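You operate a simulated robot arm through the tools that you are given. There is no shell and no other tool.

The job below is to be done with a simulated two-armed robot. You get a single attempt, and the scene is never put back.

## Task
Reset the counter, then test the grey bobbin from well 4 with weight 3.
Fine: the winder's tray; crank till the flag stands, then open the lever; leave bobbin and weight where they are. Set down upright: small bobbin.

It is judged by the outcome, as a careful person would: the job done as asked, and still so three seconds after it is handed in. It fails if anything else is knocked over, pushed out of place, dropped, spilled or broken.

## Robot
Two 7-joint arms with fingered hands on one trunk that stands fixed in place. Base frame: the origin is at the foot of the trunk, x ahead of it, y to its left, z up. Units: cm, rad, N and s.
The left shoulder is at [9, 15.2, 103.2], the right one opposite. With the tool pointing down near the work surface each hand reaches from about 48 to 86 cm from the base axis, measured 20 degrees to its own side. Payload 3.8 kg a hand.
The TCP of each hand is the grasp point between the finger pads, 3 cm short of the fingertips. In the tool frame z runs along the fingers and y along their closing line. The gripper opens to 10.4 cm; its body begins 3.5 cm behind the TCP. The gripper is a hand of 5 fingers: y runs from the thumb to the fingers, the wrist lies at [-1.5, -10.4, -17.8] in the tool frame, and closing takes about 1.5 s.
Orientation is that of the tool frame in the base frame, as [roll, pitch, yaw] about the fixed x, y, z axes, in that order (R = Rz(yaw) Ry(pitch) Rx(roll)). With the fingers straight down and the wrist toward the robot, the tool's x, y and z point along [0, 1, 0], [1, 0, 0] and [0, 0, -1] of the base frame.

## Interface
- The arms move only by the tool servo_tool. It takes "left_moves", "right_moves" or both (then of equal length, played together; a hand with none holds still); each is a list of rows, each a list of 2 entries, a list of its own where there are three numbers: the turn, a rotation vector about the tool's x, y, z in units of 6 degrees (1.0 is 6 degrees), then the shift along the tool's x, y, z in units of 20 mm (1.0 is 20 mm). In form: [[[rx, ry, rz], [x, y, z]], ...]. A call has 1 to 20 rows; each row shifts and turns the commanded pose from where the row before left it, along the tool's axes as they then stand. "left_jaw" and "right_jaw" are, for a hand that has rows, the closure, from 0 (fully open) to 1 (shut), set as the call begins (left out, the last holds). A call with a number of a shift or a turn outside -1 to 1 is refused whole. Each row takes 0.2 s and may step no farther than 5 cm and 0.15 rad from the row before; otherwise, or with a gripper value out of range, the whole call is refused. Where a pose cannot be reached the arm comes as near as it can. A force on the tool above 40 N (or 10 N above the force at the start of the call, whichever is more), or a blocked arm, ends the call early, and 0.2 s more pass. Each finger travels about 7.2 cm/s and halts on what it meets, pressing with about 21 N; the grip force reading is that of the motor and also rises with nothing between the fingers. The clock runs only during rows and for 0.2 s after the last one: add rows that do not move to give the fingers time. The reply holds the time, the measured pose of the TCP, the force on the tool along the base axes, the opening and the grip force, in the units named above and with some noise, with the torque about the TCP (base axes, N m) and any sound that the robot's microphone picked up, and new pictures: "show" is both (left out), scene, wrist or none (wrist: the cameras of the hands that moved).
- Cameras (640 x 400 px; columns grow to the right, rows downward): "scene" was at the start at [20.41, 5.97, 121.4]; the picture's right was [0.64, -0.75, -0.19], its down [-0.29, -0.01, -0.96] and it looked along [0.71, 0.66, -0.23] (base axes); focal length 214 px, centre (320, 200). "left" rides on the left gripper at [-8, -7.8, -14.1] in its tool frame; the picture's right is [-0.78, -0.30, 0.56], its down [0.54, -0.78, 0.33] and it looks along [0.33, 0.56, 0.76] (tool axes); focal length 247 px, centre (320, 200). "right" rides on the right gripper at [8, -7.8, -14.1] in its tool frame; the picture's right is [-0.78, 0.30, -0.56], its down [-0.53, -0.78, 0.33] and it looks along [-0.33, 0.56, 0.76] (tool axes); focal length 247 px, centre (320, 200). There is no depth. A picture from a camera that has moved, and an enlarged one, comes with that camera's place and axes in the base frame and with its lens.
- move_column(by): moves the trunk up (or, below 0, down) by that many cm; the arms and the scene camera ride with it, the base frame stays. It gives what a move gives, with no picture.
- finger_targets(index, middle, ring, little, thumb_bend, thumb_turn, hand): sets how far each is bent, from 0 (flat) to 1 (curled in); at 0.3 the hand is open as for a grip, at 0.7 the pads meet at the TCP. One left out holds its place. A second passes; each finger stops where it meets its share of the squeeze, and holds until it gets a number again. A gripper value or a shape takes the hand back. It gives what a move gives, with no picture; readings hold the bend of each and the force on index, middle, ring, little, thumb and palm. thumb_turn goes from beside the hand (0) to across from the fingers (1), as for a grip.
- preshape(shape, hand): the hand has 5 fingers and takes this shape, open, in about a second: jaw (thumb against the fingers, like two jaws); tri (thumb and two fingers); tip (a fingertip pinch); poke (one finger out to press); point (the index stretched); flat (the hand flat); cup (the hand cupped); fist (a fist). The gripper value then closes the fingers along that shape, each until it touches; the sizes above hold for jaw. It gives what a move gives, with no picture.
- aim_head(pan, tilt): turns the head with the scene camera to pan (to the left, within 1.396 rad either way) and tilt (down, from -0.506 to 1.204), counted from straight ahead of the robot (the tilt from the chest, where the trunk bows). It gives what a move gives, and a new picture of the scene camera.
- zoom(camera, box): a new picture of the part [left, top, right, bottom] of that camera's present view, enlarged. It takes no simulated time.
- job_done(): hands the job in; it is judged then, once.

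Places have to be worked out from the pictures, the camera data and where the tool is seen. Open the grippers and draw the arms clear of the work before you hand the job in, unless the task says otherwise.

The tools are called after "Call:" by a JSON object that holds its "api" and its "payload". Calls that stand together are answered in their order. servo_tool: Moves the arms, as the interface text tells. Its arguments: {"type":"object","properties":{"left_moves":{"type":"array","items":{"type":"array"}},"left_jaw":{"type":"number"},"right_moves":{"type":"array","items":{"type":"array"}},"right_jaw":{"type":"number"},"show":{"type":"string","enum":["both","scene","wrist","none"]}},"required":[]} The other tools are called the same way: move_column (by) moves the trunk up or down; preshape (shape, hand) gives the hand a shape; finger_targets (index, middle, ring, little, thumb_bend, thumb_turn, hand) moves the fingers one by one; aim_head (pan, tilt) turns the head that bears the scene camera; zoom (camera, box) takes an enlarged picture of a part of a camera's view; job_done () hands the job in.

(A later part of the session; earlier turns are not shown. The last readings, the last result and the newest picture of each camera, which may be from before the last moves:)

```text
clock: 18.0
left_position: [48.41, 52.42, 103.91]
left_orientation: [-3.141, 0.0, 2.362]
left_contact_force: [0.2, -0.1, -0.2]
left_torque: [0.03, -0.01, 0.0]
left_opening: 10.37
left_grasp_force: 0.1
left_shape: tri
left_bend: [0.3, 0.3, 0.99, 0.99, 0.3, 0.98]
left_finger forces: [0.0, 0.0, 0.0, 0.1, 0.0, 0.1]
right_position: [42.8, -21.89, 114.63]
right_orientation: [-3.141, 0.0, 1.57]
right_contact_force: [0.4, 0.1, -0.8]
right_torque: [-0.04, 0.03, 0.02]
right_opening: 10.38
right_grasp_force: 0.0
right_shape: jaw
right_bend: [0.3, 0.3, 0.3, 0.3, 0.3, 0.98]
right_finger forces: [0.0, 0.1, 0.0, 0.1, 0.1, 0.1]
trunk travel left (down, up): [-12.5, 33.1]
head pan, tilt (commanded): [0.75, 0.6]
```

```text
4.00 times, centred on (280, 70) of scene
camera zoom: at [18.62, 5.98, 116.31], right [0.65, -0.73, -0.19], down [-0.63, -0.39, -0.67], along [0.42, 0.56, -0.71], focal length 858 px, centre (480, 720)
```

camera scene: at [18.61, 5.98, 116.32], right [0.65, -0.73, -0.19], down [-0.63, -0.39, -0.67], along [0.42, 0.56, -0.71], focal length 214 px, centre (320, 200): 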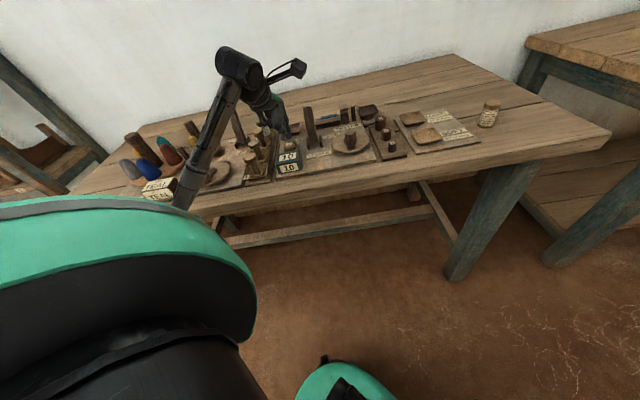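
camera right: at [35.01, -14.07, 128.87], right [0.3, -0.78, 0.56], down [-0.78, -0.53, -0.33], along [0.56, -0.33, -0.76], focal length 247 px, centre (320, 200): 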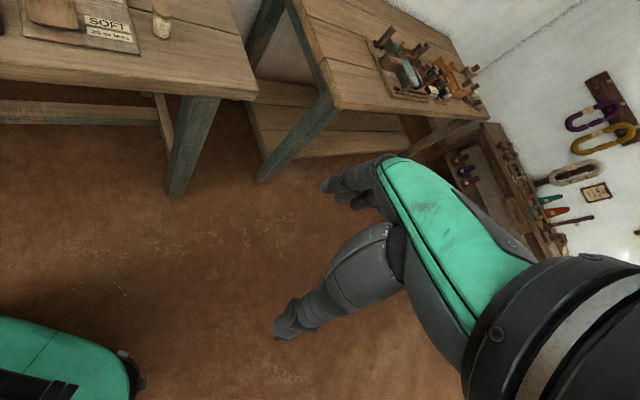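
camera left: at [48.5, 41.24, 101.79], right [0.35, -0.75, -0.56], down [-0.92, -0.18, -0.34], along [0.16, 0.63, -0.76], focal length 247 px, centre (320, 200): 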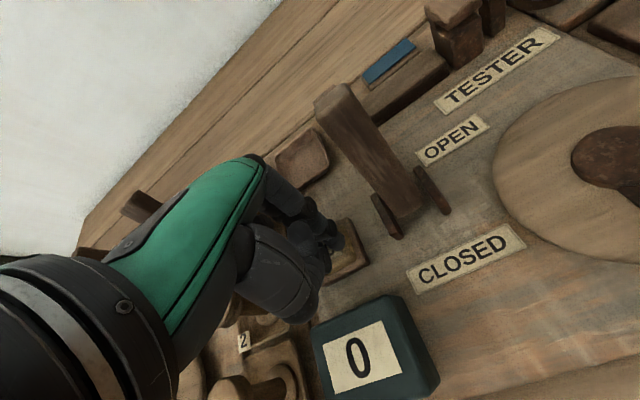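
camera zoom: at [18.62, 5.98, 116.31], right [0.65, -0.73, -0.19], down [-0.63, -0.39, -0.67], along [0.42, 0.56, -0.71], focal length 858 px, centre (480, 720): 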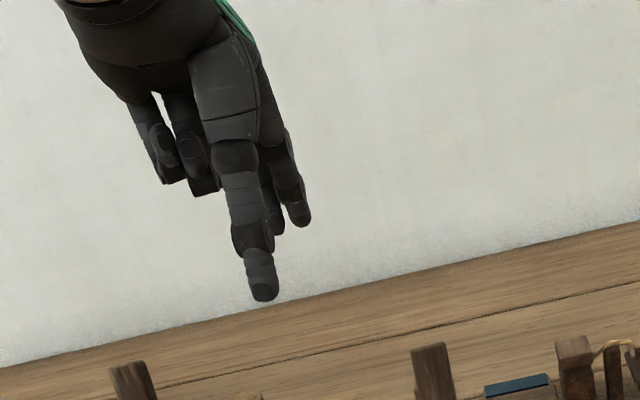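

The bobbin's cap top triangulates to about [50.4, 66.3, 89.7], and the tester's tray centre to about [56.2, 60.4]. I'll turn the hand back to yaw 1.57 so the thumb passes clear of well 3's bobbin and move above well 4.

Call:
{"api": "servo_tool", "payload": {"left_moves": [[[0, 0, 0.94], [0, 0, 0]], [[0, 0, 0.94], [0, 0, 0]], [[0, 0, 0.94], [0, 0, 0]], [[0, 0, 0.94], [0, 0, 0]], [[0, 0, 0.94], [0, 0, 0]], [[0, 0, 0.94], [0, 0, 0]], [[0, 0, 0.94], [0, 0, 0]], [[0, 0, 0.94], [0, 0, 0]], [[0, 0, 0], [0.87, 0.12, 0]], [[0, 0, 0], [0.87, 0.12, 0]], [[0, 0, 0], [0.87, 0.12, 0]], [[0, 0, 0], [0.87, 0.12, 0]], [[0, 0, 0], [0.87, 0.12, 0]], [[0, 0, 0], [0.87, 0.12, 0]], [[0, 0, 0], [0.87, 0.12, 0]], [[0, 0, 0], [0.87, 0.12, 0]], [[0, 0, 0], [0, 0, 0]]], "show": "both"}}

Call:
{"api": "zoom", "payload": {"camera": "left", "box": [200, 150, 456, 310]}}

Call:
{"api": "zoom", "payload": {"camera": "scene", "box": [200, 60, 328, 140]}}

```text
clock: 21.6
left_position: [50.21, 66.14, 104.06]
left_orientation: [-3.14, -0.001, 1.575]
left_contact_force: [0.2, 0.4, -0.3]
left_torque: [-0.02, 0.01, 0.0]
left_opening: 10.37
left_grasp_force: 0.0
left_shape: tri
left_bend: [0.3, 0.3, 0.99, 0.99, 0.3, 0.98]
left_finger forces: [0.0, 0.0, 0.0, 0.0, 0.0, 0.0]
right_position: [42.76, -21.95, 114.67]
right_orientation: [-3.141, 0.0, 1.57]
right_contact_force: [-0.8, -0.5, -0.3]
right_torque: [-0.04, 0.01, 0.03]
right_opening: 10.36
right_grasp_force: 0.2
right_shape: jaw
right_bend: [0.3, 0.3, 0.3, 0.3, 0.3, 0.98]
right_finger forces: [0.0, 0.1, 0.1, 0.1, 0.1, 0.0]
trunk travel left (down, up): [-12.5, 33.1]
head pan, tilt (commanded): [0.75, 0.6]
camera scene: at [18.61, 5.98, 116.32], right [0.65, -0.73, -0.19], down [-0.63, -0.39, -0.67], along [0.42, 0.56, -0.71], focal length 214 px, centre (320, 200)
camera left: at [42.55, 58.21, 118.25], right [-0.29, -0.78, -0.56], down [-0.78, 0.53, -0.33], along [0.55, 0.34, -0.76], focal length 247 px, centre (320, 200)
```

scene: 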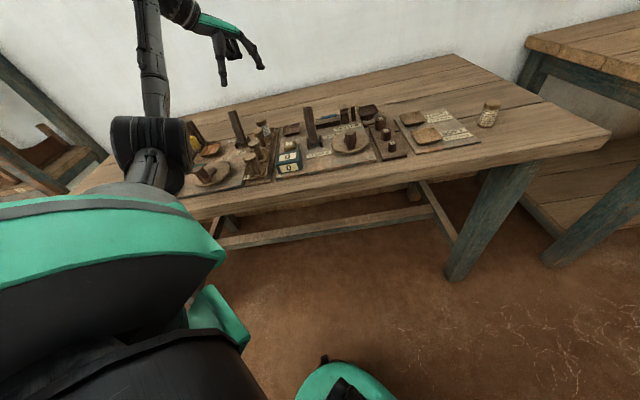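
left: 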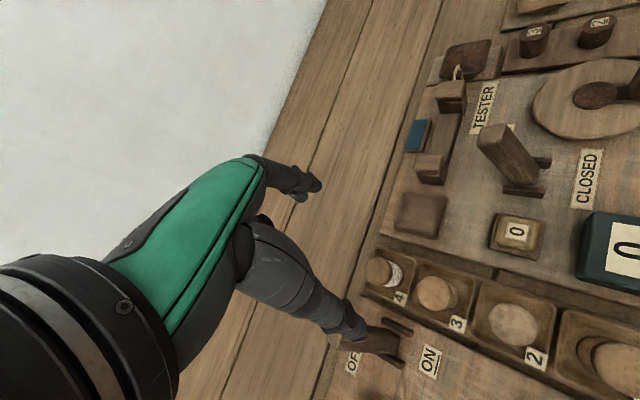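

```text
2.50 times, centred on (328, 230) of left
camera zoom: at [42.55, 58.21, 118.25], right [-0.29, -0.78, -0.56], down [-0.78, 0.53, -0.33], along [0.55, 0.34, -0.76], focal length 617 px, centre (300, 125)
```

zoom: 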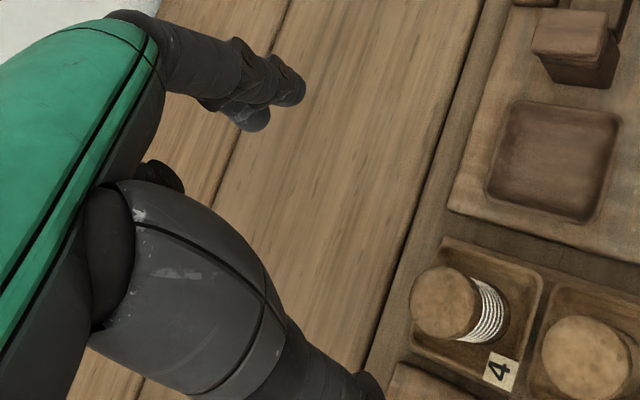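

```text
5.00 times, centred on (264, 100) of scene
camera zoom: at [18.61, 5.98, 116.32], right [0.65, -0.73, -0.19], down [-0.63, -0.39, -0.67], along [0.42, 0.56, -0.71], focal length 1072 px, centre (600, 700)
```

zoom: 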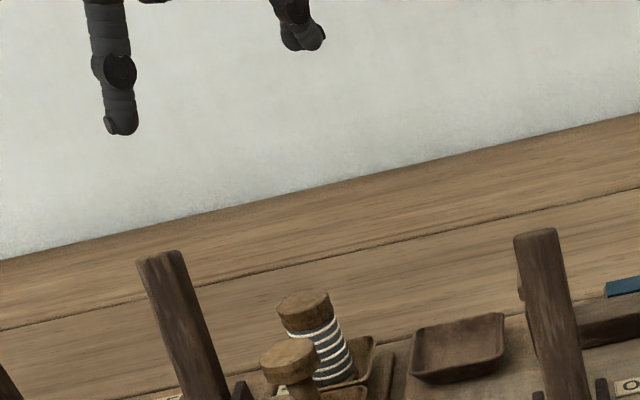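

Three views agree on the grey bobbin's cap top at about [50.4, 67.4, 88.8]. I'll shift 1.2 cm to the left and lower to 6 cm above grasp height to check the straddle.

Call:
{"api": "servo_tool", "payload": {"left_moves": [[[0, 0, 0], [0.6, 0.1, 0.5]], [[0, 0, 0], [0, 0, 1]], [[0, 0, 0], [0, 0, 1]], [[0, 0, 0], [0, 0, 1]], [[0, 0, 0], [0, 0, 1]], [[0, 0, 0], [0, 0, 0.5]], [[0, 0, 0], [0, 0, 0]]], "show": "both"}}

Call:
{"api": "zoom", "payload": {"camera": "left", "box": [200, 150, 456, 310]}}

Call:
{"api": "zoom", "payload": {"camera": "scene", "box": [200, 60, 328, 140]}}

```text
clock: 23.2
left_position: [50.32, 67.48, 94.03]
left_orientation: [-3.141, 0.002, 1.575]
left_contact_force: [0.1, 0.1, 0.1]
left_torque: [-0.03, -0.01, -0.03]
left_opening: 10.37
left_grasp_force: 0.0
left_shape: tri
left_bend: [0.3, 0.3, 0.99, 0.99, 0.3, 0.98]
left_finger forces: [0.0, 0.0, 0.1, 0.0, 0.0, 0.0]
right_position: [42.66, -21.92, 114.65]
right_orientation: [-3.141, 0.0, 1.572]
right_contact_force: [0.9, 0.2, -0.2]
right_torque: [0.04, 0.0, 0.03]
right_opening: 10.36
right_grasp_force: 0.2
right_shape: jaw
right_bend: [0.3, 0.3, 0.3, 0.3, 0.3, 0.98]
right_finger forces: [0.0, 0.1, 0.2, 0.0, 0.1, 0.0]
trunk travel left (down, up): [-12.5, 33.1]
head pan, tilt (commanded): [0.75, 0.6]
camera scene: at [18.61, 5.98, 116.32], right [0.65, -0.73, -0.19], down [-0.63, -0.39, -0.67], along [0.42, 0.56, -0.71], focal length 214 px, centre (320, 200)
camera left: at [42.67, 59.59, 108.16], right [-0.29, -0.78, -0.56], down [-0.78, 0.53, -0.33], along [0.55, 0.34, -0.76], focal length 247 px, centre (320, 200)
```

scene: 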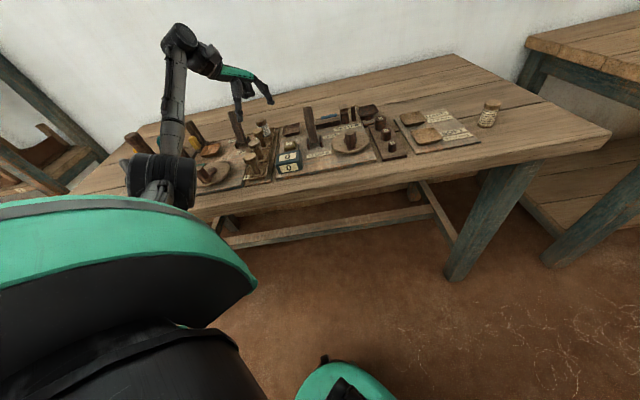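
left: 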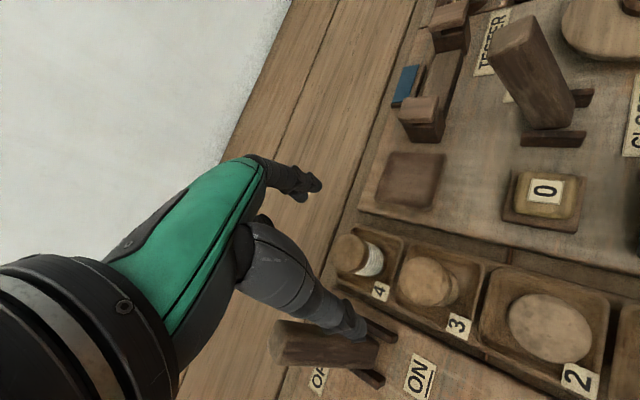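

```text
2.50 times, centred on (328, 230) of left
camera zoom: at [42.67, 59.59, 108.16], right [-0.29, -0.78, -0.56], down [-0.78, 0.53, -0.33], along [0.55, 0.34, -0.76], focal length 617 px, centre (300, 125)
```

zoom: 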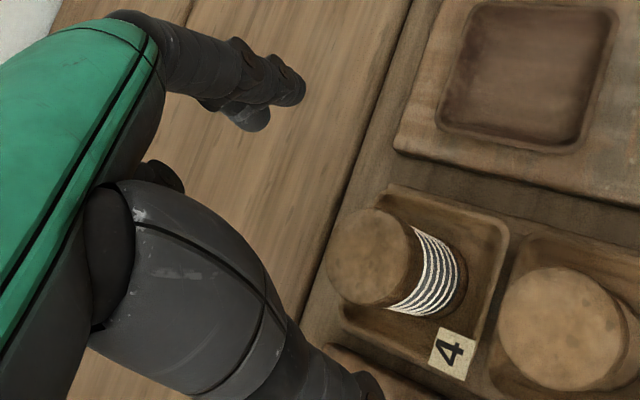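

```text
5.00 times, centred on (264, 100) of scene
camera zoom: at [18.61, 5.98, 116.32], right [0.65, -0.73, -0.19], down [-0.63, -0.39, -0.67], along [0.42, 0.56, -0.71], focal length 1072 px, centre (600, 700)
```

zoom: 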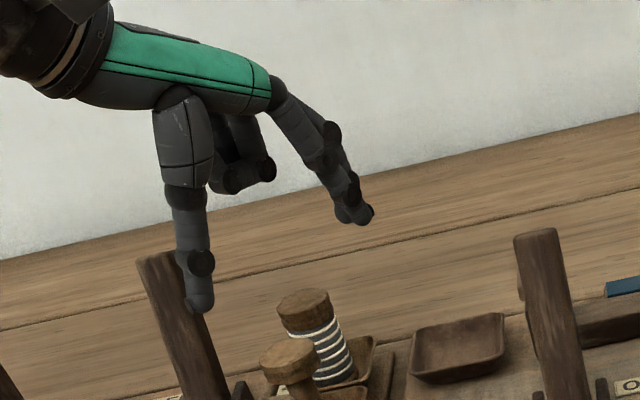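

The bobbin cap checks out at [50.3, 67.5, 88.8], centred under the TCP; the winder's lever is about 4 cm from the thumb. I'll lower a further 4 cm and check clearances.

Call:
{"api": "servo_tool", "payload": {"left_moves": [[[0, 0, 0], [0, 0, 0.7]], [[0, 0, 0], [0, 0, 0.7]], [[0, 0, 0], [0, 0, 0.6]], [[0, 0, 0], [0, 0, 0]]], "show": "wrist"}}

Call:
{"api": "zoom", "payload": {"camera": "scene", "box": [200, 60, 328, 140]}}

Call:
{"api": "zoom", "payload": {"camera": "left", "box": [200, 150, 456, 310]}}

```text
clock: 24.2
left_position: [50.47, 67.63, 90.09]
left_orientation: [-3.141, 0.0, 1.574]
left_contact_force: [-0.1, -1.0, -0.4]
left_torque: [0.01, 0.03, -0.02]
left_opening: 10.39
left_grasp_force: 0.0
left_shape: tri
left_bend: [0.3, 0.3, 0.99, 0.99, 0.3, 0.98]
left_finger forces: [0.0, 0.0, 0.0, 0.1, 0.1, 0.1]
right_position: [42.73, -21.87, 114.53]
right_orientation: [3.141, -0.001, 1.57]
right_contact_force: [1.0, 0.7, 0.3]
right_torque: [-0.01, 0.0, 0.02]
right_opening: 10.35
right_grasp_force: 0.0
right_shape: jaw
right_bend: [0.3, 0.3, 0.3, 0.3, 0.3, 0.98]
right_finger forces: [0.0, 0.0, 0.0, 0.1, 0.1, 0.0]
trunk travel left (down, up): [-12.5, 33.1]
head pan, tilt (commanded): [0.75, 0.6]
camera left: at [42.77, 59.72, 104.14], right [-0.29, -0.78, -0.56], down [-0.78, 0.53, -0.33], along [0.55, 0.34, -0.76], focal length 247 px, centre (320, 200)
```

left: 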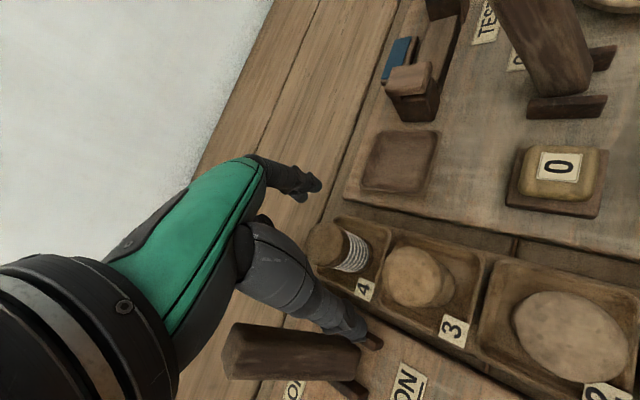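

```text
5.00 times, centred on (264, 100) of scene
camera zoom: at [18.61, 5.98, 116.32], right [0.65, -0.73, -0.19], down [-0.63, -0.39, -0.67], along [0.42, 0.56, -0.71], focal length 1072 px, centre (600, 700)
```

zoom: 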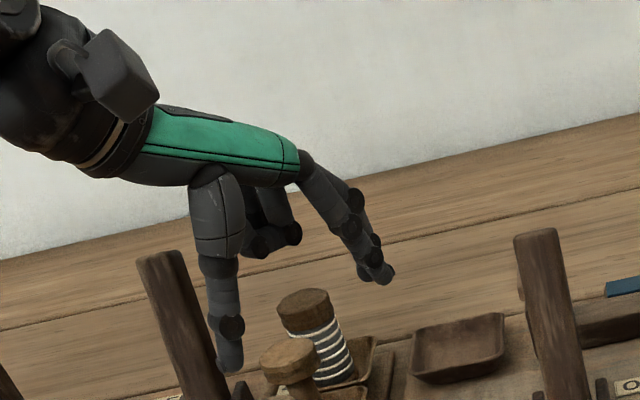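

```text
2.50 times, centred on (328, 230) of left
camera zoom: at [42.77, 59.72, 104.14], right [-0.29, -0.78, -0.56], down [-0.78, 0.53, -0.33], along [0.55, 0.34, -0.76], focal length 617 px, centre (300, 125)
```

zoom: 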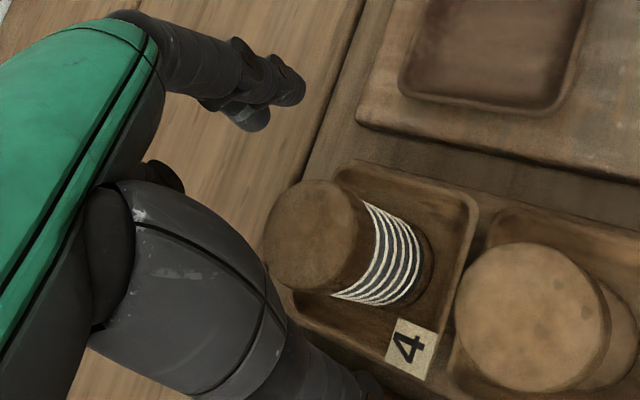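

Clearances look good and the cap is centred within 3 mm. I'll lower the last 2.3 cm with a small correction, then close the fingers on the bobbin's cap.

Call:
{"api": "servo_tool", "payload": {"left_moves": [[[0, 0, 0], [-0.12, -0.12, 0.6]], [[0, 0, 0], [0, 0, 0.5]], [[0, 0, 0], [0, 0, 0]]], "show": "wrist"}}

Call:
{"api": "zoom", "payload": {"camera": "scene", "box": [210, 80, 306, 140]}}

```text
clock: 25.0
left_position: [50.16, 67.12, 87.79]
left_orientation: [-3.141, 0.0, 1.573]
left_contact_force: [0.2, 0.1, 0.3]
left_torque: [-0.04, 0.03, -0.01]
left_opening: 10.38
left_grasp_force: 0.0
left_shape: tri
left_bend: [0.3, 0.3, 0.99, 0.99, 0.3, 0.98]
left_finger forces: [0.0, 0.1, 0.1, 0.0, 0.0, 0.1]
right_position: [42.77, -21.88, 114.7]
right_orientation: [3.141, 0.0, 1.57]
right_contact_force: [0.5, -0.9, -0.1]
right_torque: [0.01, 0.02, -0.02]
right_opening: 10.36
right_grasp_force: 0.1
right_shape: jaw
right_bend: [0.3, 0.3, 0.3, 0.3, 0.3, 0.98]
right_finger forces: [0.1, 0.0, 0.0, 0.0, 0.0, 0.0]
trunk travel left (down, up): [-12.5, 33.1]
head pan, tilt (commanded): [0.75, 0.6]
camera left: at [42.5, 59.22, 101.91], right [-0.29, -0.78, -0.56], down [-0.78, 0.53, -0.33], along [0.55, 0.34, -0.76], focal length 247 px, centre (320, 200)
```

left: 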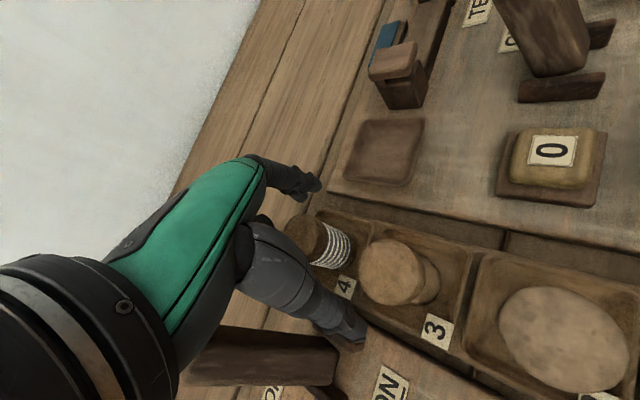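

```text
6.67 times, centred on (258, 110) of scene
camera zoom: at [18.61, 5.98, 116.32], right [0.65, -0.73, -0.19], down [-0.63, -0.39, -0.67], along [0.42, 0.56, -0.71], focal length 1430 px, centre (733, 800)
```

zoom: 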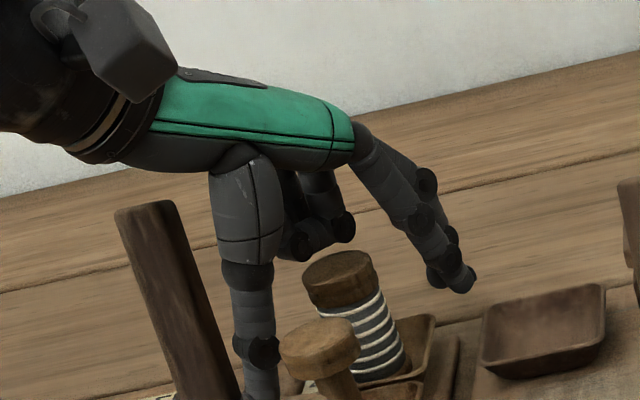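

The cap sits right at the TCP. Closing the fingers now with waiting rows.

Call:
{"api": "servo_tool", "payload": {"left_moves": [[[0, 0, 0], [0, 0, 0]], [[0, 0, 0], [0, 0, 0]], [[0, 0, 0], [0, 0, 0]], [[0, 0, 0], [0, 0, 0]], [[0, 0, 0], [0, 0, 0]], [[0, 0, 0], [0, 0, 0]], [[0, 0, 0], [0, 0, 0]], [[0, 0, 0], [0, 0, 0]]], "left_jaw": 1, "show": "wrist"}}

Call:
{"api": "zoom", "payload": {"camera": "scene", "box": [210, 80, 306, 140]}}

Call:
{"api": "zoom", "payload": {"camera": "left", "box": [200, 150, 456, 310]}}

```text
clock: 26.8
left_position: [50.25, 67.11, 87.65]
left_orientation: [3.141, 0.001, 1.574]
left_contact_force: [0.4, 0.8, 0.3]
left_torque: [-0.01, 0.01, -0.01]
left_opening: 2.35
left_grasp_force: 21.0
left_shape: tri
left_bend: [0.73, 0.57, 1.0, 1.0, 0.74, 1.0]
left_finger forces: [9.4, 9.3, 0.1, 0.0, 18.6, 0.0]
right_position: [42.66, -21.99, 114.65]
right_orientation: [3.141, 0.001, 1.572]
right_contact_force: [0.2, 0.2, 0.2]
right_torque: [0.01, 0.0, -0.03]
right_opening: 10.38
right_grasp_force: 0.0
right_shape: jaw
right_bend: [0.3, 0.3, 0.3, 0.3, 0.3, 0.98]
right_finger forces: [0.0, 0.0, 0.1, 0.0, 0.0, 0.1]
trunk travel left (down, up): [-12.5, 33.1]
head pan, tilt (commanded): [0.75, 0.6]
camera left: at [42.51, 59.23, 101.92], right [-0.29, -0.78, -0.56], down [-0.78, 0.53, -0.33], along [0.55, 0.34, -0.76], focal length 247 px, centre (320, 200)
```

left: 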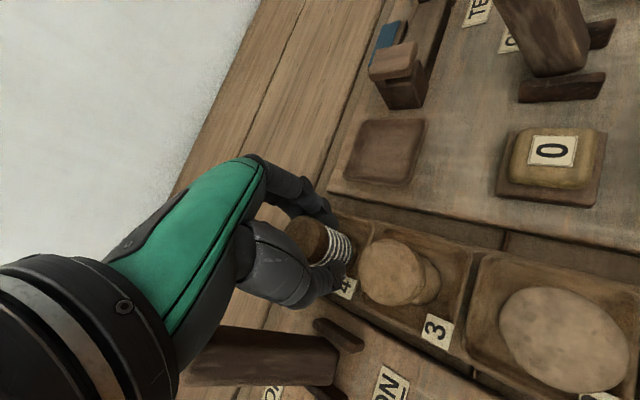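

```text
6.67 times, centred on (258, 110) of scene
camera zoom: at [18.62, 5.99, 116.31], right [0.65, -0.73, -0.19], down [-0.63, -0.39, -0.67], along [0.42, 0.56, -0.71], focal length 1430 px, centre (733, 800)
```

zoom: 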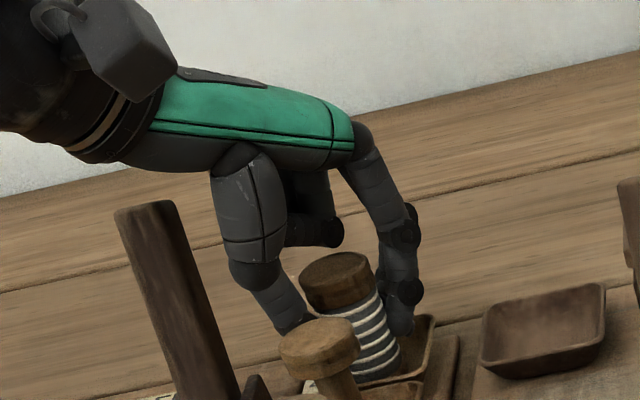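

```text
2.50 times, centred on (328, 230) of left
camera zoom: at [42.51, 59.23, 101.92], right [-0.29, -0.78, -0.56], down [-0.78, 0.53, -0.33], along [0.55, 0.34, -0.76], focal length 617 px, centre (300, 125)
```

zoom: 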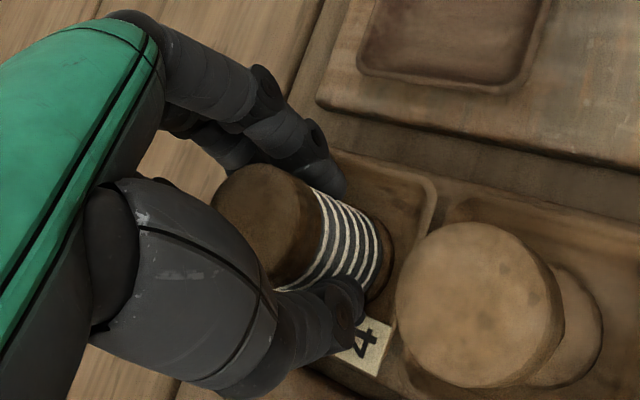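

The bobbin is gripped below its cap with 21 N by thumb, index and middle. I'll lift it straight up slowly.

Call:
{"api": "servo_tool", "payload": {"left_moves": [[[0, 0, 0], [0, 0, -0.2]], [[0, 0, 0], [0, 0, -0.3]], [[0, 0, 0], [0, 0, -0.5]], [[0, 0, 0], [0, 0, -0.6]], [[0, 0, 0], [0, 0, -0.6]], [[0, 0, 0], [0, 0, -0.6]], [[0, 0, 0], [0, 0, 0]]], "show": "wrist"}}

Call:
{"api": "zoom", "payload": {"camera": "scene", "box": [210, 70, 322, 140]}}

Call:
{"api": "zoom", "payload": {"camera": "left", "box": [200, 150, 456, 310]}}

```text
clock: 28.4
left_position: [50.31, 67.19, 93.35]
left_orientation: [-3.141, 0.0, 1.573]
left_contact_force: [-0.1, 0.0, -0.4]
left_torque: [-0.04, -0.04, -0.01]
left_opening: 2.36
left_grasp_force: 20.5
left_shape: tri
left_bend: [0.73, 0.57, 1.0, 1.0, 0.74, 1.0]
left_finger forces: [9.4, 9.2, 0.0, 0.0, 18.6, 0.1]
right_position: [42.67, -21.86, 114.57]
right_orientation: [-3.142, 0.001, 1.57]
right_contact_force: [0.5, 0.1, 0.6]
right_torque: [0.01, -0.02, 0.0]
right_opening: 10.37
right_grasp_force: 0.1
right_shape: jaw
right_bend: [0.3, 0.3, 0.3, 0.3, 0.3, 0.98]
right_finger forces: [0.0, 0.0, 0.1, 0.0, 0.0, 0.0]
trunk travel left (down, up): [-12.5, 33.1]
head pan, tilt (commanded): [0.75, 0.6]
camera left: at [42.61, 59.3, 107.53], right [-0.29, -0.78, -0.56], down [-0.78, 0.53, -0.33], along [0.55, 0.34, -0.76], focal length 247 px, centre (320, 200)
```

left: 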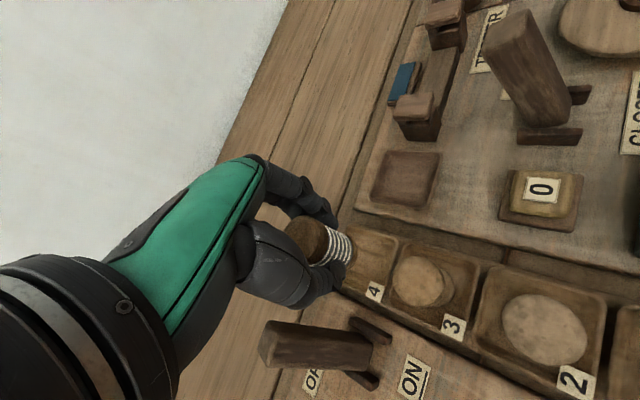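

```text
5.71 times, centred on (266, 105) of scene
camera zoom: at [18.63, 6.0, 116.31], right [0.65, -0.73, -0.19], down [-0.63, -0.39, -0.67], along [0.42, 0.56, -0.71], focal length 1226 px, centre (629, 743)
```

zoom: 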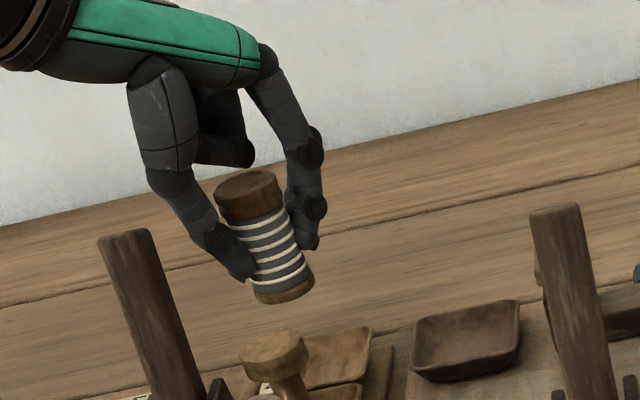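

```text
2.50 times, centred on (328, 230) of left
camera zoom: at [42.61, 59.3, 107.53], right [-0.29, -0.78, -0.56], down [-0.78, 0.53, -0.33], along [0.55, 0.34, -0.76], focal length 617 px, centre (300, 125)
```

zoom: 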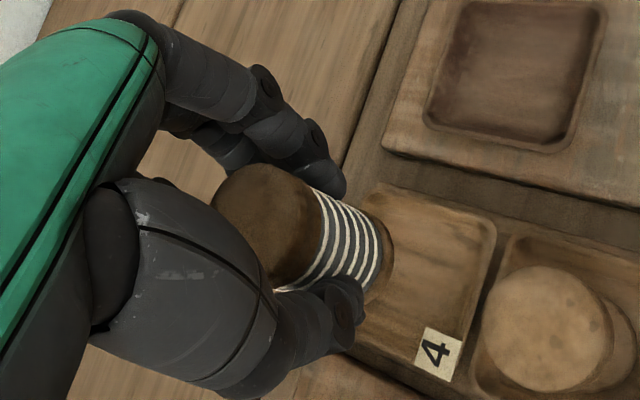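

The bobbin is lifted cleanly, almost upright; well 4 is empty. I'll carry it over the tester's tray (centre about [56.1, 60.1]) and turn the hand by 34° so that fingers and thumb clear the small post to the right of the tray.

Call:
{"api": "servo_tool", "payload": {"left_moves": [[[0, 0, 0], [-0.3, 0.24, -0.2]], [[0, 0, 0], [-0.6, 0.48, -0.1]], [[0, 0, 0], [-0.7, 0.56, 0]], [[0, 0, 0], [-0.7, 0.56, 0]], [[0, 0, 0], [-0.7, 0.56, 0]], [[0, 0, 0], [-0.45, 0.34, 0]], [[0, 0, -0.95], [-0.1, 0.08, 0]], [[0, 0, -0.95], [0, 0, 0]], [[0, 0, -0.95], [0, 0, 0]], [[0, 0, -0.95], [0, 0, 0]], [[0, 0, -0.95], [0, 0, 0]], [[0, 0, -0.95], [0, 0, 0]], [[0, 0, 0], [0, 0, 0]]], "show": "both"}}

Call:
{"api": "zoom", "payload": {"camera": "scene", "box": [230, 70, 342, 140]}}

Call:
{"api": "zoom", "payload": {"camera": "left", "box": [200, 150, 456, 310]}}

```text
clock: 31.2
left_position: [55.8, 60.19, 94.09]
left_orientation: [3.14, -0.001, 2.174]
left_contact_force: [-0.1, -0.2, -0.8]
left_torque: [-0.03, -0.01, 0.0]
left_opening: 2.33
left_grasp_force: 21.3
left_shape: tri
left_bend: [0.73, 0.57, 1.0, 1.0, 0.74, 1.0]
left_finger forces: [9.4, 9.2, 0.0, 0.0, 18.6, 0.0]
right_position: [42.71, -21.82, 114.63]
right_orientation: [3.141, 0.001, 1.571]
right_contact_force: [-0.3, -0.7, -0.1]
right_torque: [-0.02, 0.01, 0.03]
right_opening: 10.39
right_grasp_force: 0.0
right_shape: jaw
right_bend: [0.3, 0.3, 0.3, 0.3, 0.3, 0.98]
right_finger forces: [0.0, 0.0, 0.0, 0.0, 0.0, 0.1]
trunk travel left (down, up): [-12.5, 33.1]
head pan, tilt (commanded): [0.75, 0.6]
camera scene: at [18.62, 6.0, 116.31], right [0.65, -0.73, -0.19], down [-0.63, -0.39, -0.67], along [0.42, 0.56, -0.71], focal length 214 px, centre (320, 200)
camera left: at [53.98, 49.33, 108.17], right [0.2, -0.81, -0.56], down [-0.94, 0.0, -0.33], along [0.27, 0.59, -0.76], focal length 247 px, centre (320, 200)
```

scene: 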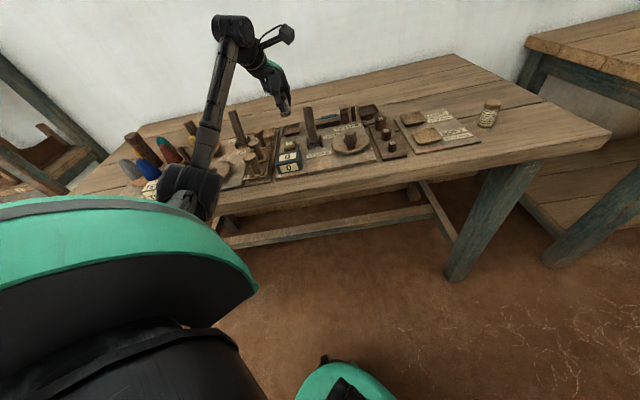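
left: 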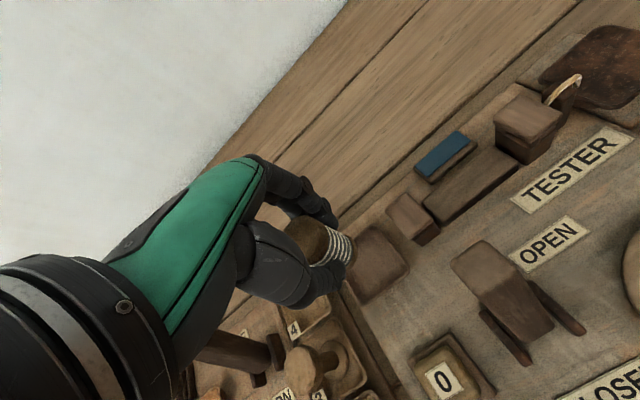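

```text
5.71 times, centred on (286, 105) of scene
camera zoom: at [18.62, 6.0, 116.31], right [0.65, -0.73, -0.19], down [-0.63, -0.39, -0.67], along [0.42, 0.56, -0.71], focal length 1226 px, centre (514, 743)
```

zoom: 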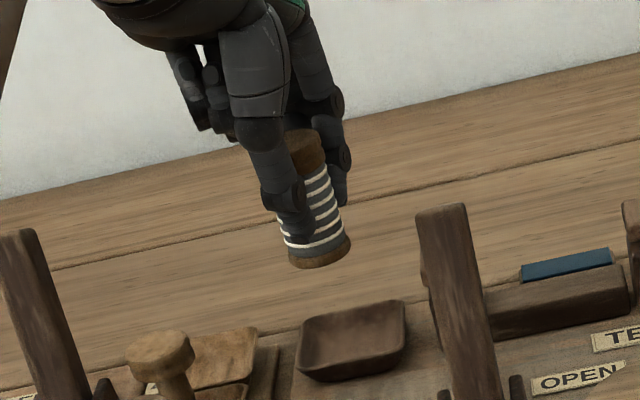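

```text
2.50 times, centred on (328, 230) of left
camera zoom: at [53.98, 49.33, 108.17], right [0.2, -0.81, -0.56], down [-0.94, 0.0, -0.33], along [0.27, 0.59, -0.76], focal length 617 px, centre (300, 125)
```

zoom: 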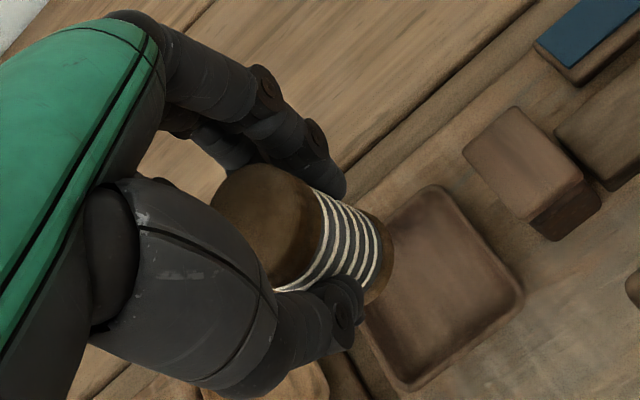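

The bobbin hangs over the tray within 4 mm of its centre. I'll lower it to about a centimetre above the tray floor.

Call:
{"api": "servo_tool", "payload": {"left_moves": [[[0, 0, 0], [-0.11, -0.14, 0.6]], [[0, 0, 0], [0, 0, 0.7]], [[0, 0, 0], [0, 0, 0.7]], [[0, 0, 0], [0, 0, 0.4]], [[0, 0, 0], [0, 0, 0.2]], [[0, 0, 0], [0, 0, 0]]], "show": "wrist"}}

Call:
{"api": "zoom", "payload": {"camera": "scene", "box": [240, 80, 336, 140]}}

Call:
{"api": "zoom", "payload": {"camera": "left", "box": [200, 150, 456, 310]}}

```text
clock: 32.6
left_position: [55.83, 59.84, 88.82]
left_orientation: [3.141, -0.001, 2.172]
left_contact_force: [0.4, 0.0, -0.9]
left_torque: [0.02, 0.02, 0.0]
left_opening: 2.31
left_grasp_force: 20.8
left_shape: tri
left_bend: [0.73, 0.57, 1.0, 1.0, 0.74, 1.0]
left_finger forces: [9.3, 9.4, 0.0, 0.0, 18.7, 0.0]
right_position: [42.73, -21.89, 114.67]
right_orientation: [3.141, 0.0, 1.571]
right_contact_force: [-0.2, -0.7, 0.6]
right_torque: [-0.03, 0.0, -0.01]
right_opening: 10.38
right_grasp_force: 0.1
right_shape: jaw
right_bend: [0.3, 0.3, 0.3, 0.3, 0.3, 0.98]
right_finger forces: [0.0, 0.0, 0.0, 0.1, 0.0, 0.0]
trunk travel left (down, up): [-12.5, 33.1]
head pan, tilt (commanded): [0.75, 0.6]
camera left: at [53.93, 48.99, 102.96], right [0.19, -0.81, -0.56], down [-0.94, 0.0, -0.33], along [0.27, 0.59, -0.76], focal length 247 px, centre (320, 200)
```

left: 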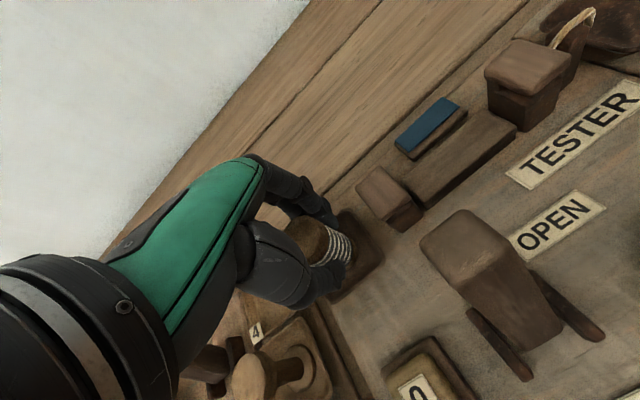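

```text
6.67 times, centred on (288, 110) of scene
camera zoom: at [18.62, 5.99, 116.31], right [0.65, -0.73, -0.19], down [-0.63, -0.39, -0.67], along [0.42, 0.56, -0.71], focal length 1430 px, centre (533, 800)
```

zoom: 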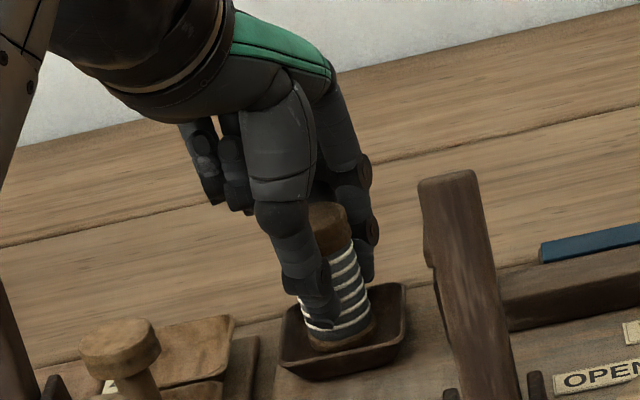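

```text
2.50 times, centred on (328, 230) of left
camera zoom: at [53.93, 48.99, 102.96], right [0.19, -0.81, -0.56], down [-0.94, 0.0, -0.33], along [0.27, 0.59, -0.76], focal length 617 px, centre (300, 125)
```

zoom: 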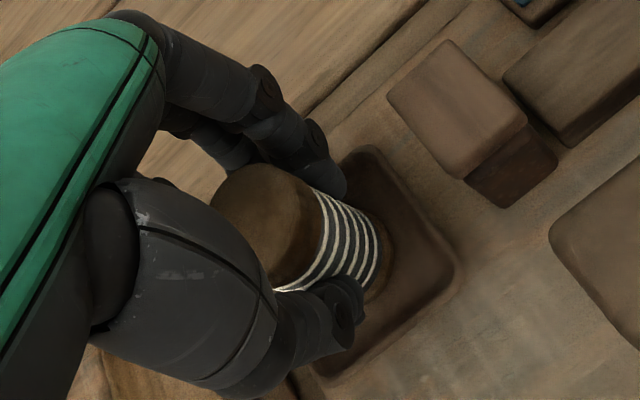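

The bobbin is well centred in the tray, about a centimetre above its floor. I'll lower in 2 mm steps until contact shows.

Call:
{"api": "servo_tool", "payload": {"left_moves": [[[0, 0, 0], [0, 0, 0.15]], [[0, 0, 0], [0, 0, 0.1]], [[0, 0, 0], [0, 0, 0.1]], [[0, 0, 0], [0, 0, 0]]], "show": "none"}}

Call:
{"api": "zoom", "payload": {"camera": "scene", "box": [240, 80, 336, 140]}}

```text
clock: 33.6
left_position: [55.83, 59.83, 88.22]
left_orientation: [3.139, 0.0, 2.173]
left_contact_force: [1.3, 1.6, 6.4]
left_torque: [0.04, -0.04, 0.02]
left_opening: 2.34
left_grasp_force: 20.9
left_shape: tri
left_bend: [0.73, 0.57, 1.0, 1.0, 0.75, 1.0]
left_finger forces: [10.2, 11.1, 0.1, 0.0, 19.2, 0.1]
right_position: [42.73, -22.06, 114.64]
right_orientation: [3.141, 0.001, 1.572]
right_contact_force: [-0.7, 0.7, 0.4]
right_torque: [-0.03, 0.02, 0.02]
right_opening: 10.35
right_grasp_force: 0.1
right_shape: jaw
right_bend: [0.3, 0.3, 0.3, 0.3, 0.3, 0.98]
right_finger forces: [0.0, 0.0, 0.1, 0.0, 0.0, 0.1]
trunk travel left (down, up): [-12.5, 33.1]
head pan, tilt (commanded): [0.75, 0.6]
```

```text
6.67 times, centred on (288, 110) of scene
camera zoom: at [18.55, 5.95, 116.34], right [0.65, -0.73, -0.19], down [-0.63, -0.39, -0.68], along [0.42, 0.56, -0.71], focal length 1430 px, centre (533, 800)
```

zoom: 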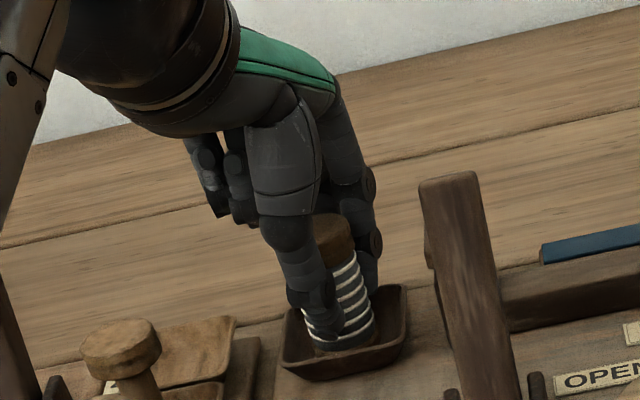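

Contact: 6.4 N upward, so the bobbin stands on the tray floor. I'll open the fingers partway to release it.

Call:
{"api": "servo_tool", "payload": {"left_moves": [[[0, 0, 0], [0, 0, -0.05]], [[0, 0, 0], [0, 0, 0]], [[0, 0, 0], [0, 0, 0]], [[0, 0, 0], [0, 0, 0]], [[0, 0, 0], [0, 0, 0]]], "left_jaw": 0.45, "show": "wrist"}}

Call:
{"api": "zoom", "payload": {"camera": "scene", "box": [240, 80, 336, 140]}}

Call:
{"api": "zoom", "payload": {"camera": "left", "box": [200, 150, 456, 310]}}

```text
clock: 34.8
left_position: [55.77, 59.88, 88.25]
left_orientation: [3.141, -0.001, 2.17]
left_contact_force: [-0.8, -0.6, 0.0]
left_torque: [0.02, -0.02, -0.01]
left_opening: 5.66
left_grasp_force: 0.1
left_shape: tri
left_bend: [0.74, 0.43, 0.99, 0.99, 0.67, 1.0]
left_finger forces: [0.0, 0.0, 0.0, 0.0, 0.1, 0.1]
right_position: [42.75, -21.86, 114.72]
right_orientation: [3.142, -0.002, 1.57]
right_contact_force: [-0.4, 0.6, -0.2]
right_torque: [0.03, 0.01, 0.01]
right_opening: 10.37
right_grasp_force: 0.0
right_shape: jaw
right_bend: [0.3, 0.3, 0.3, 0.3, 0.3, 0.98]
right_finger forces: [0.1, 0.0, 0.0, 0.0, 0.0, 0.0]
trunk travel left (down, up): [-12.5, 33.1]
head pan, tilt (commanded): [0.75, 0.6]
camera left: at [53.9, 48.94, 102.39], right [0.19, -0.81, -0.56], down [-0.94, 0.0, -0.33], along [0.27, 0.59, -0.76], focal length 247 px, centre (320, 200)
```

left: 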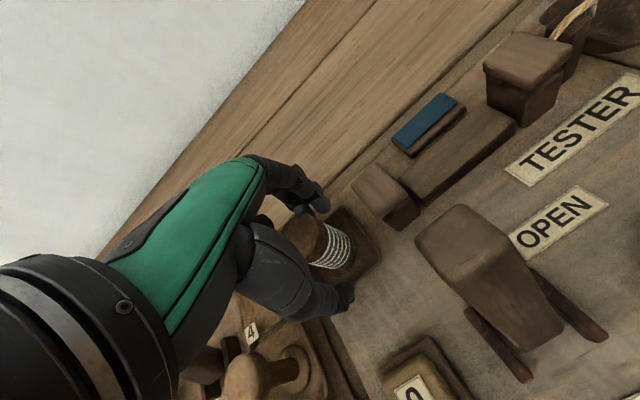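

```text
6.67 times, centred on (288, 110) of scene
camera zoom: at [18.61, 5.98, 116.31], right [0.65, -0.73, -0.19], down [-0.63, -0.39, -0.67], along [0.42, 0.56, -0.71], focal length 1430 px, centre (533, 800)
```

zoom: 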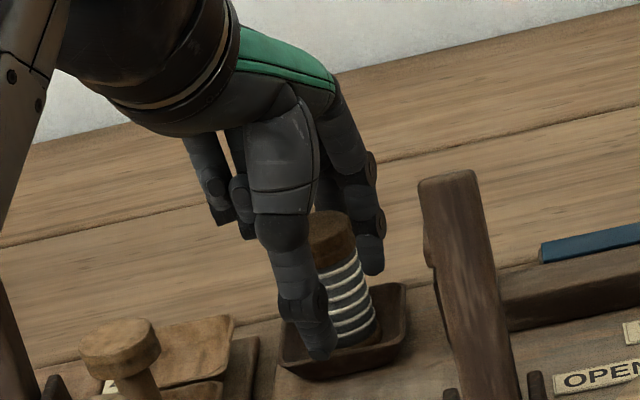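

```text
2.50 times, centred on (328, 230) of left
camera zoom: at [53.9, 48.94, 102.39], right [0.19, -0.81, -0.56], down [-0.94, 0.0, -0.33], along [0.27, 0.59, -0.76], focal length 617 px, centre (300, 125)
```

zoom: 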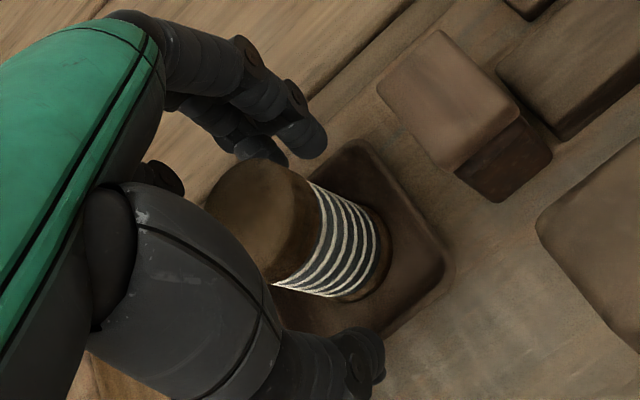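

The bobbin stands upright and free; one finger reads a larger bend, so I'll open a bit more before rising.

Call:
{"api": "servo_tool", "payload": {"left_moves": [[[0, 0, 0], [0, 0, 0]], [[0, 0, 0], [0, 0, 0]], [[0, 0, 0], [0, 0, 0]], [[0, 0, 0], [0, 0, 0]]], "left_jaw": 0.2, "show": "wrist"}}

Call:
{"api": "zoom", "payload": {"camera": "scene", "box": [240, 80, 336, 140]}}

Call:
{"api": "zoom", "payload": {"camera": "left", "box": [200, 150, 456, 310]}}

```text
clock: 35.8
left_position: [55.8, 59.77, 88.21]
left_orientation: [3.141, -0.001, 2.17]
left_contact_force: [0.7, 0.0, -0.6]
left_torque: [0.01, 0.0, 0.03]
left_opening: 8.3
left_grasp_force: 0.1
left_shape: tri
left_bend: [0.26, 0.34, 0.99, 0.99, 0.5, 0.99]
left_finger forces: [0.0, 0.0, 0.1, 0.0, 0.0, 0.0]
right_position: [42.64, -21.96, 114.62]
right_orientation: [3.142, 0.001, 1.569]
right_contact_force: [-0.1, 0.5, -0.3]
right_torque: [-0.02, 0.0, 0.03]
right_opening: 10.37
right_grasp_force: 0.0
right_shape: jaw
right_bend: [0.3, 0.3, 0.3, 0.3, 0.3, 0.98]
right_finger forces: [0.0, 0.1, 0.0, 0.0, 0.1, 0.0]
trunk travel left (down, up): [-12.5, 33.1]
head pan, tilt (commanded): [0.75, 0.6]
camera left: at [53.9, 48.94, 102.38], right [0.19, -0.81, -0.56], down [-0.94, 0.0, -0.33], along [0.27, 0.59, -0.76], focal length 247 px, centre (320, 200)
```

left: 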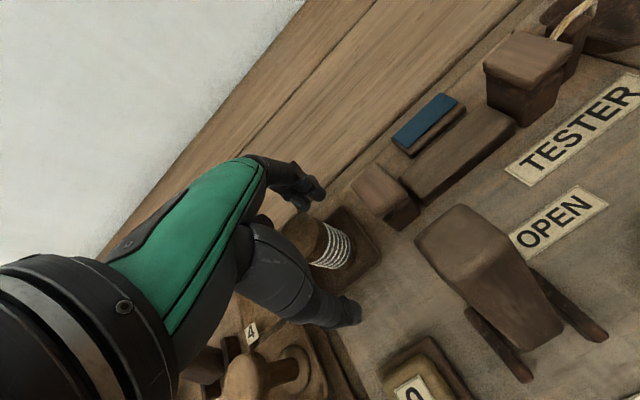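

```text
6.67 times, centred on (288, 110) of scene
camera zoom: at [18.62, 5.98, 116.31], right [0.65, -0.73, -0.19], down [-0.63, -0.39, -0.67], along [0.42, 0.56, -0.71], focal length 1430 px, centre (533, 800)
```

zoom: 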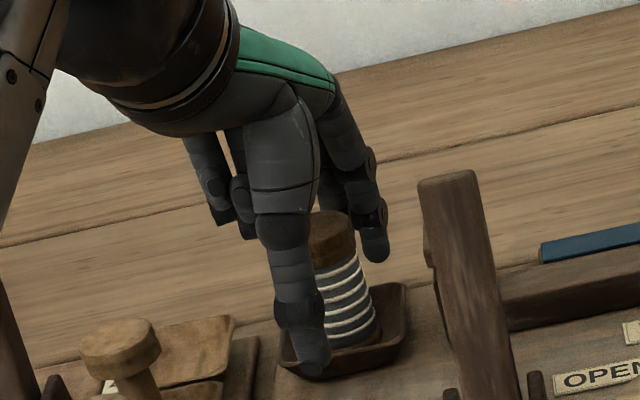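

```text
2.50 times, centred on (328, 230) of left
camera zoom: at [53.9, 48.94, 102.38], right [0.19, -0.81, -0.56], down [-0.94, 0.0, -0.33], along [0.27, 0.59, -0.76], focal length 617 px, centre (300, 125)
```

zoom: 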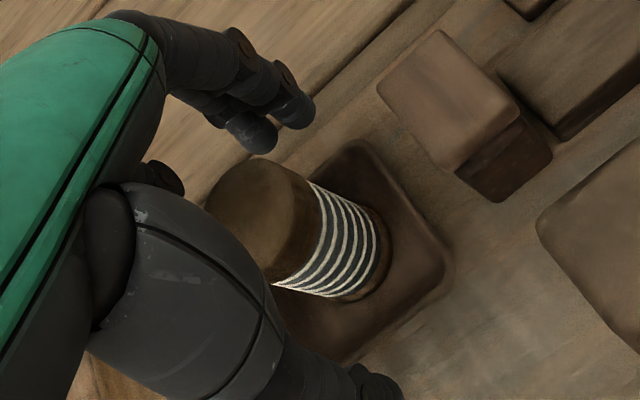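

Released with the bobbin standing upright in the tester's tray. Rising straight up, clear of it.

Call:
{"api": "servo_tool", "payload": {"left_moves": [[[0, 0, 0], [0, 0, -0.3]], [[0, 0, 0], [0, 0, -0.6]], [[0, 0, 0], [0, 0, -0.9]], [[0, 0, 0], [0, 0, -1]], [[0, 0, 0], [0, 0, -1]], [[0, 0, 0], [0, 0, -1]], [[0, 0, 0], [0, 0, -1]], [[0, 0, 0], [0, 0, -1]], [[0, 0, 0], [0, 0, 0]]], "left_jaw": 0, "show": "both"}}

Call:
{"api": "zoom", "payload": {"camera": "scene", "box": [240, 80, 400, 180]}}

Call:
{"api": "zoom", "payload": {"camera": "left", "box": [320, 50, 640, 250]}}

```text
clock: 37.8
left_position: [55.74, 59.86, 101.78]
left_orientation: [-3.14, 0.0, 2.171]
left_contact_force: [0.6, 0.4, 0.5]
left_torque: [-0.04, 0.02, 0.02]
left_opening: 10.37
left_grasp_force: 0.1
left_shape: tri
left_bend: [0.3, 0.3, 0.99, 0.99, 0.3, 0.98]
left_finger forces: [0.0, 0.0, 0.1, 0.0, 0.0, 0.0]
right_position: [42.74, -21.78, 114.78]
right_orientation: [3.141, 0.0, 1.572]
right_contact_force: [0.0, 0.3, 0.0]
right_torque: [0.0, 0.01, 0.0]
right_opening: 10.37
right_grasp_force: 0.1
right_shape: jaw
right_bend: [0.3, 0.3, 0.3, 0.3, 0.3, 0.98]
right_finger forces: [0.0, 0.1, 0.1, 0.0, 0.0, 0.0]
trunk travel left (down, up): [-12.5, 33.1]
head pan, tilt (commanded): [0.75, 0.6]
camera scene: at [18.62, 6.0, 116.31], right [0.65, -0.73, -0.19], down [-0.63, -0.39, -0.67], along [0.42, 0.56, -0.71], focal length 214 px, centre (320, 200)
camera left: at [53.9, 49.02, 115.97], right [0.19, -0.81, -0.56], down [-0.94, 0.0, -0.33], along [0.27, 0.59, -0.76], focal length 247 px, centre (320, 200)
```

scene: 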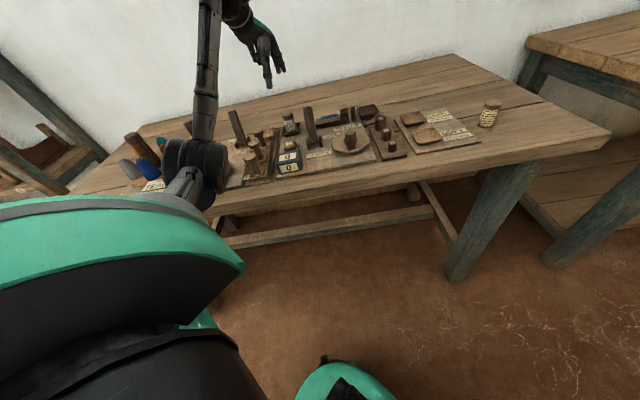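
left: 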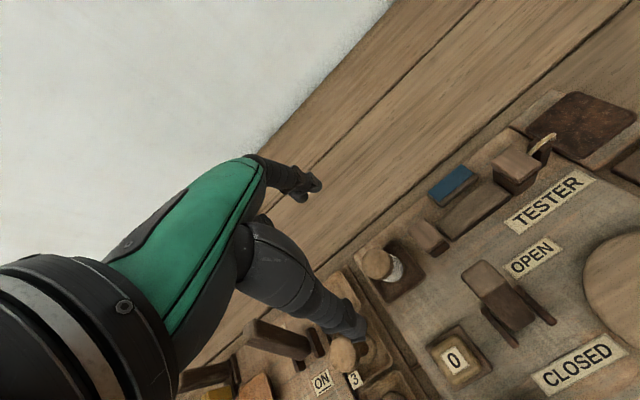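

```text
4.00 times, centred on (320, 130) of scene
camera zoom: at [18.62, 6.0, 116.31], right [0.65, -0.73, -0.19], down [-0.63, -0.39, -0.67], along [0.42, 0.56, -0.71], focal length 858 px, centre (320, 480)
```

zoom: 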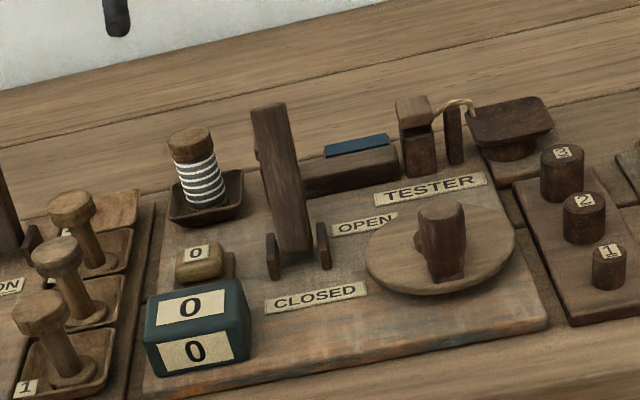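

```text
2.00 times, centred on (480, 150) of left
camera zoom: at [53.9, 49.02, 115.97], right [0.19, -0.81, -0.56], down [-0.94, 0.0, -0.33], along [0.27, 0.59, -0.76], focal length 494 px, centre (0, 300)
```

zoom: 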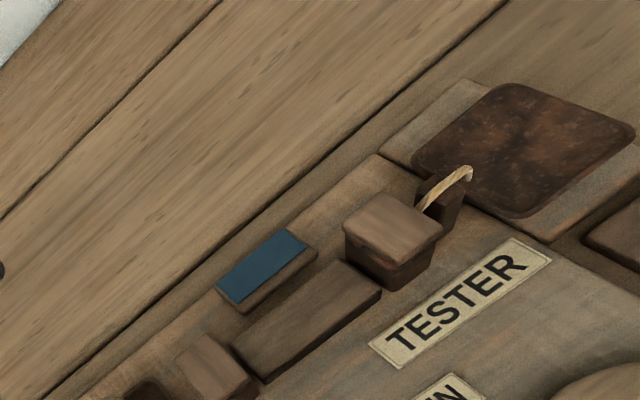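

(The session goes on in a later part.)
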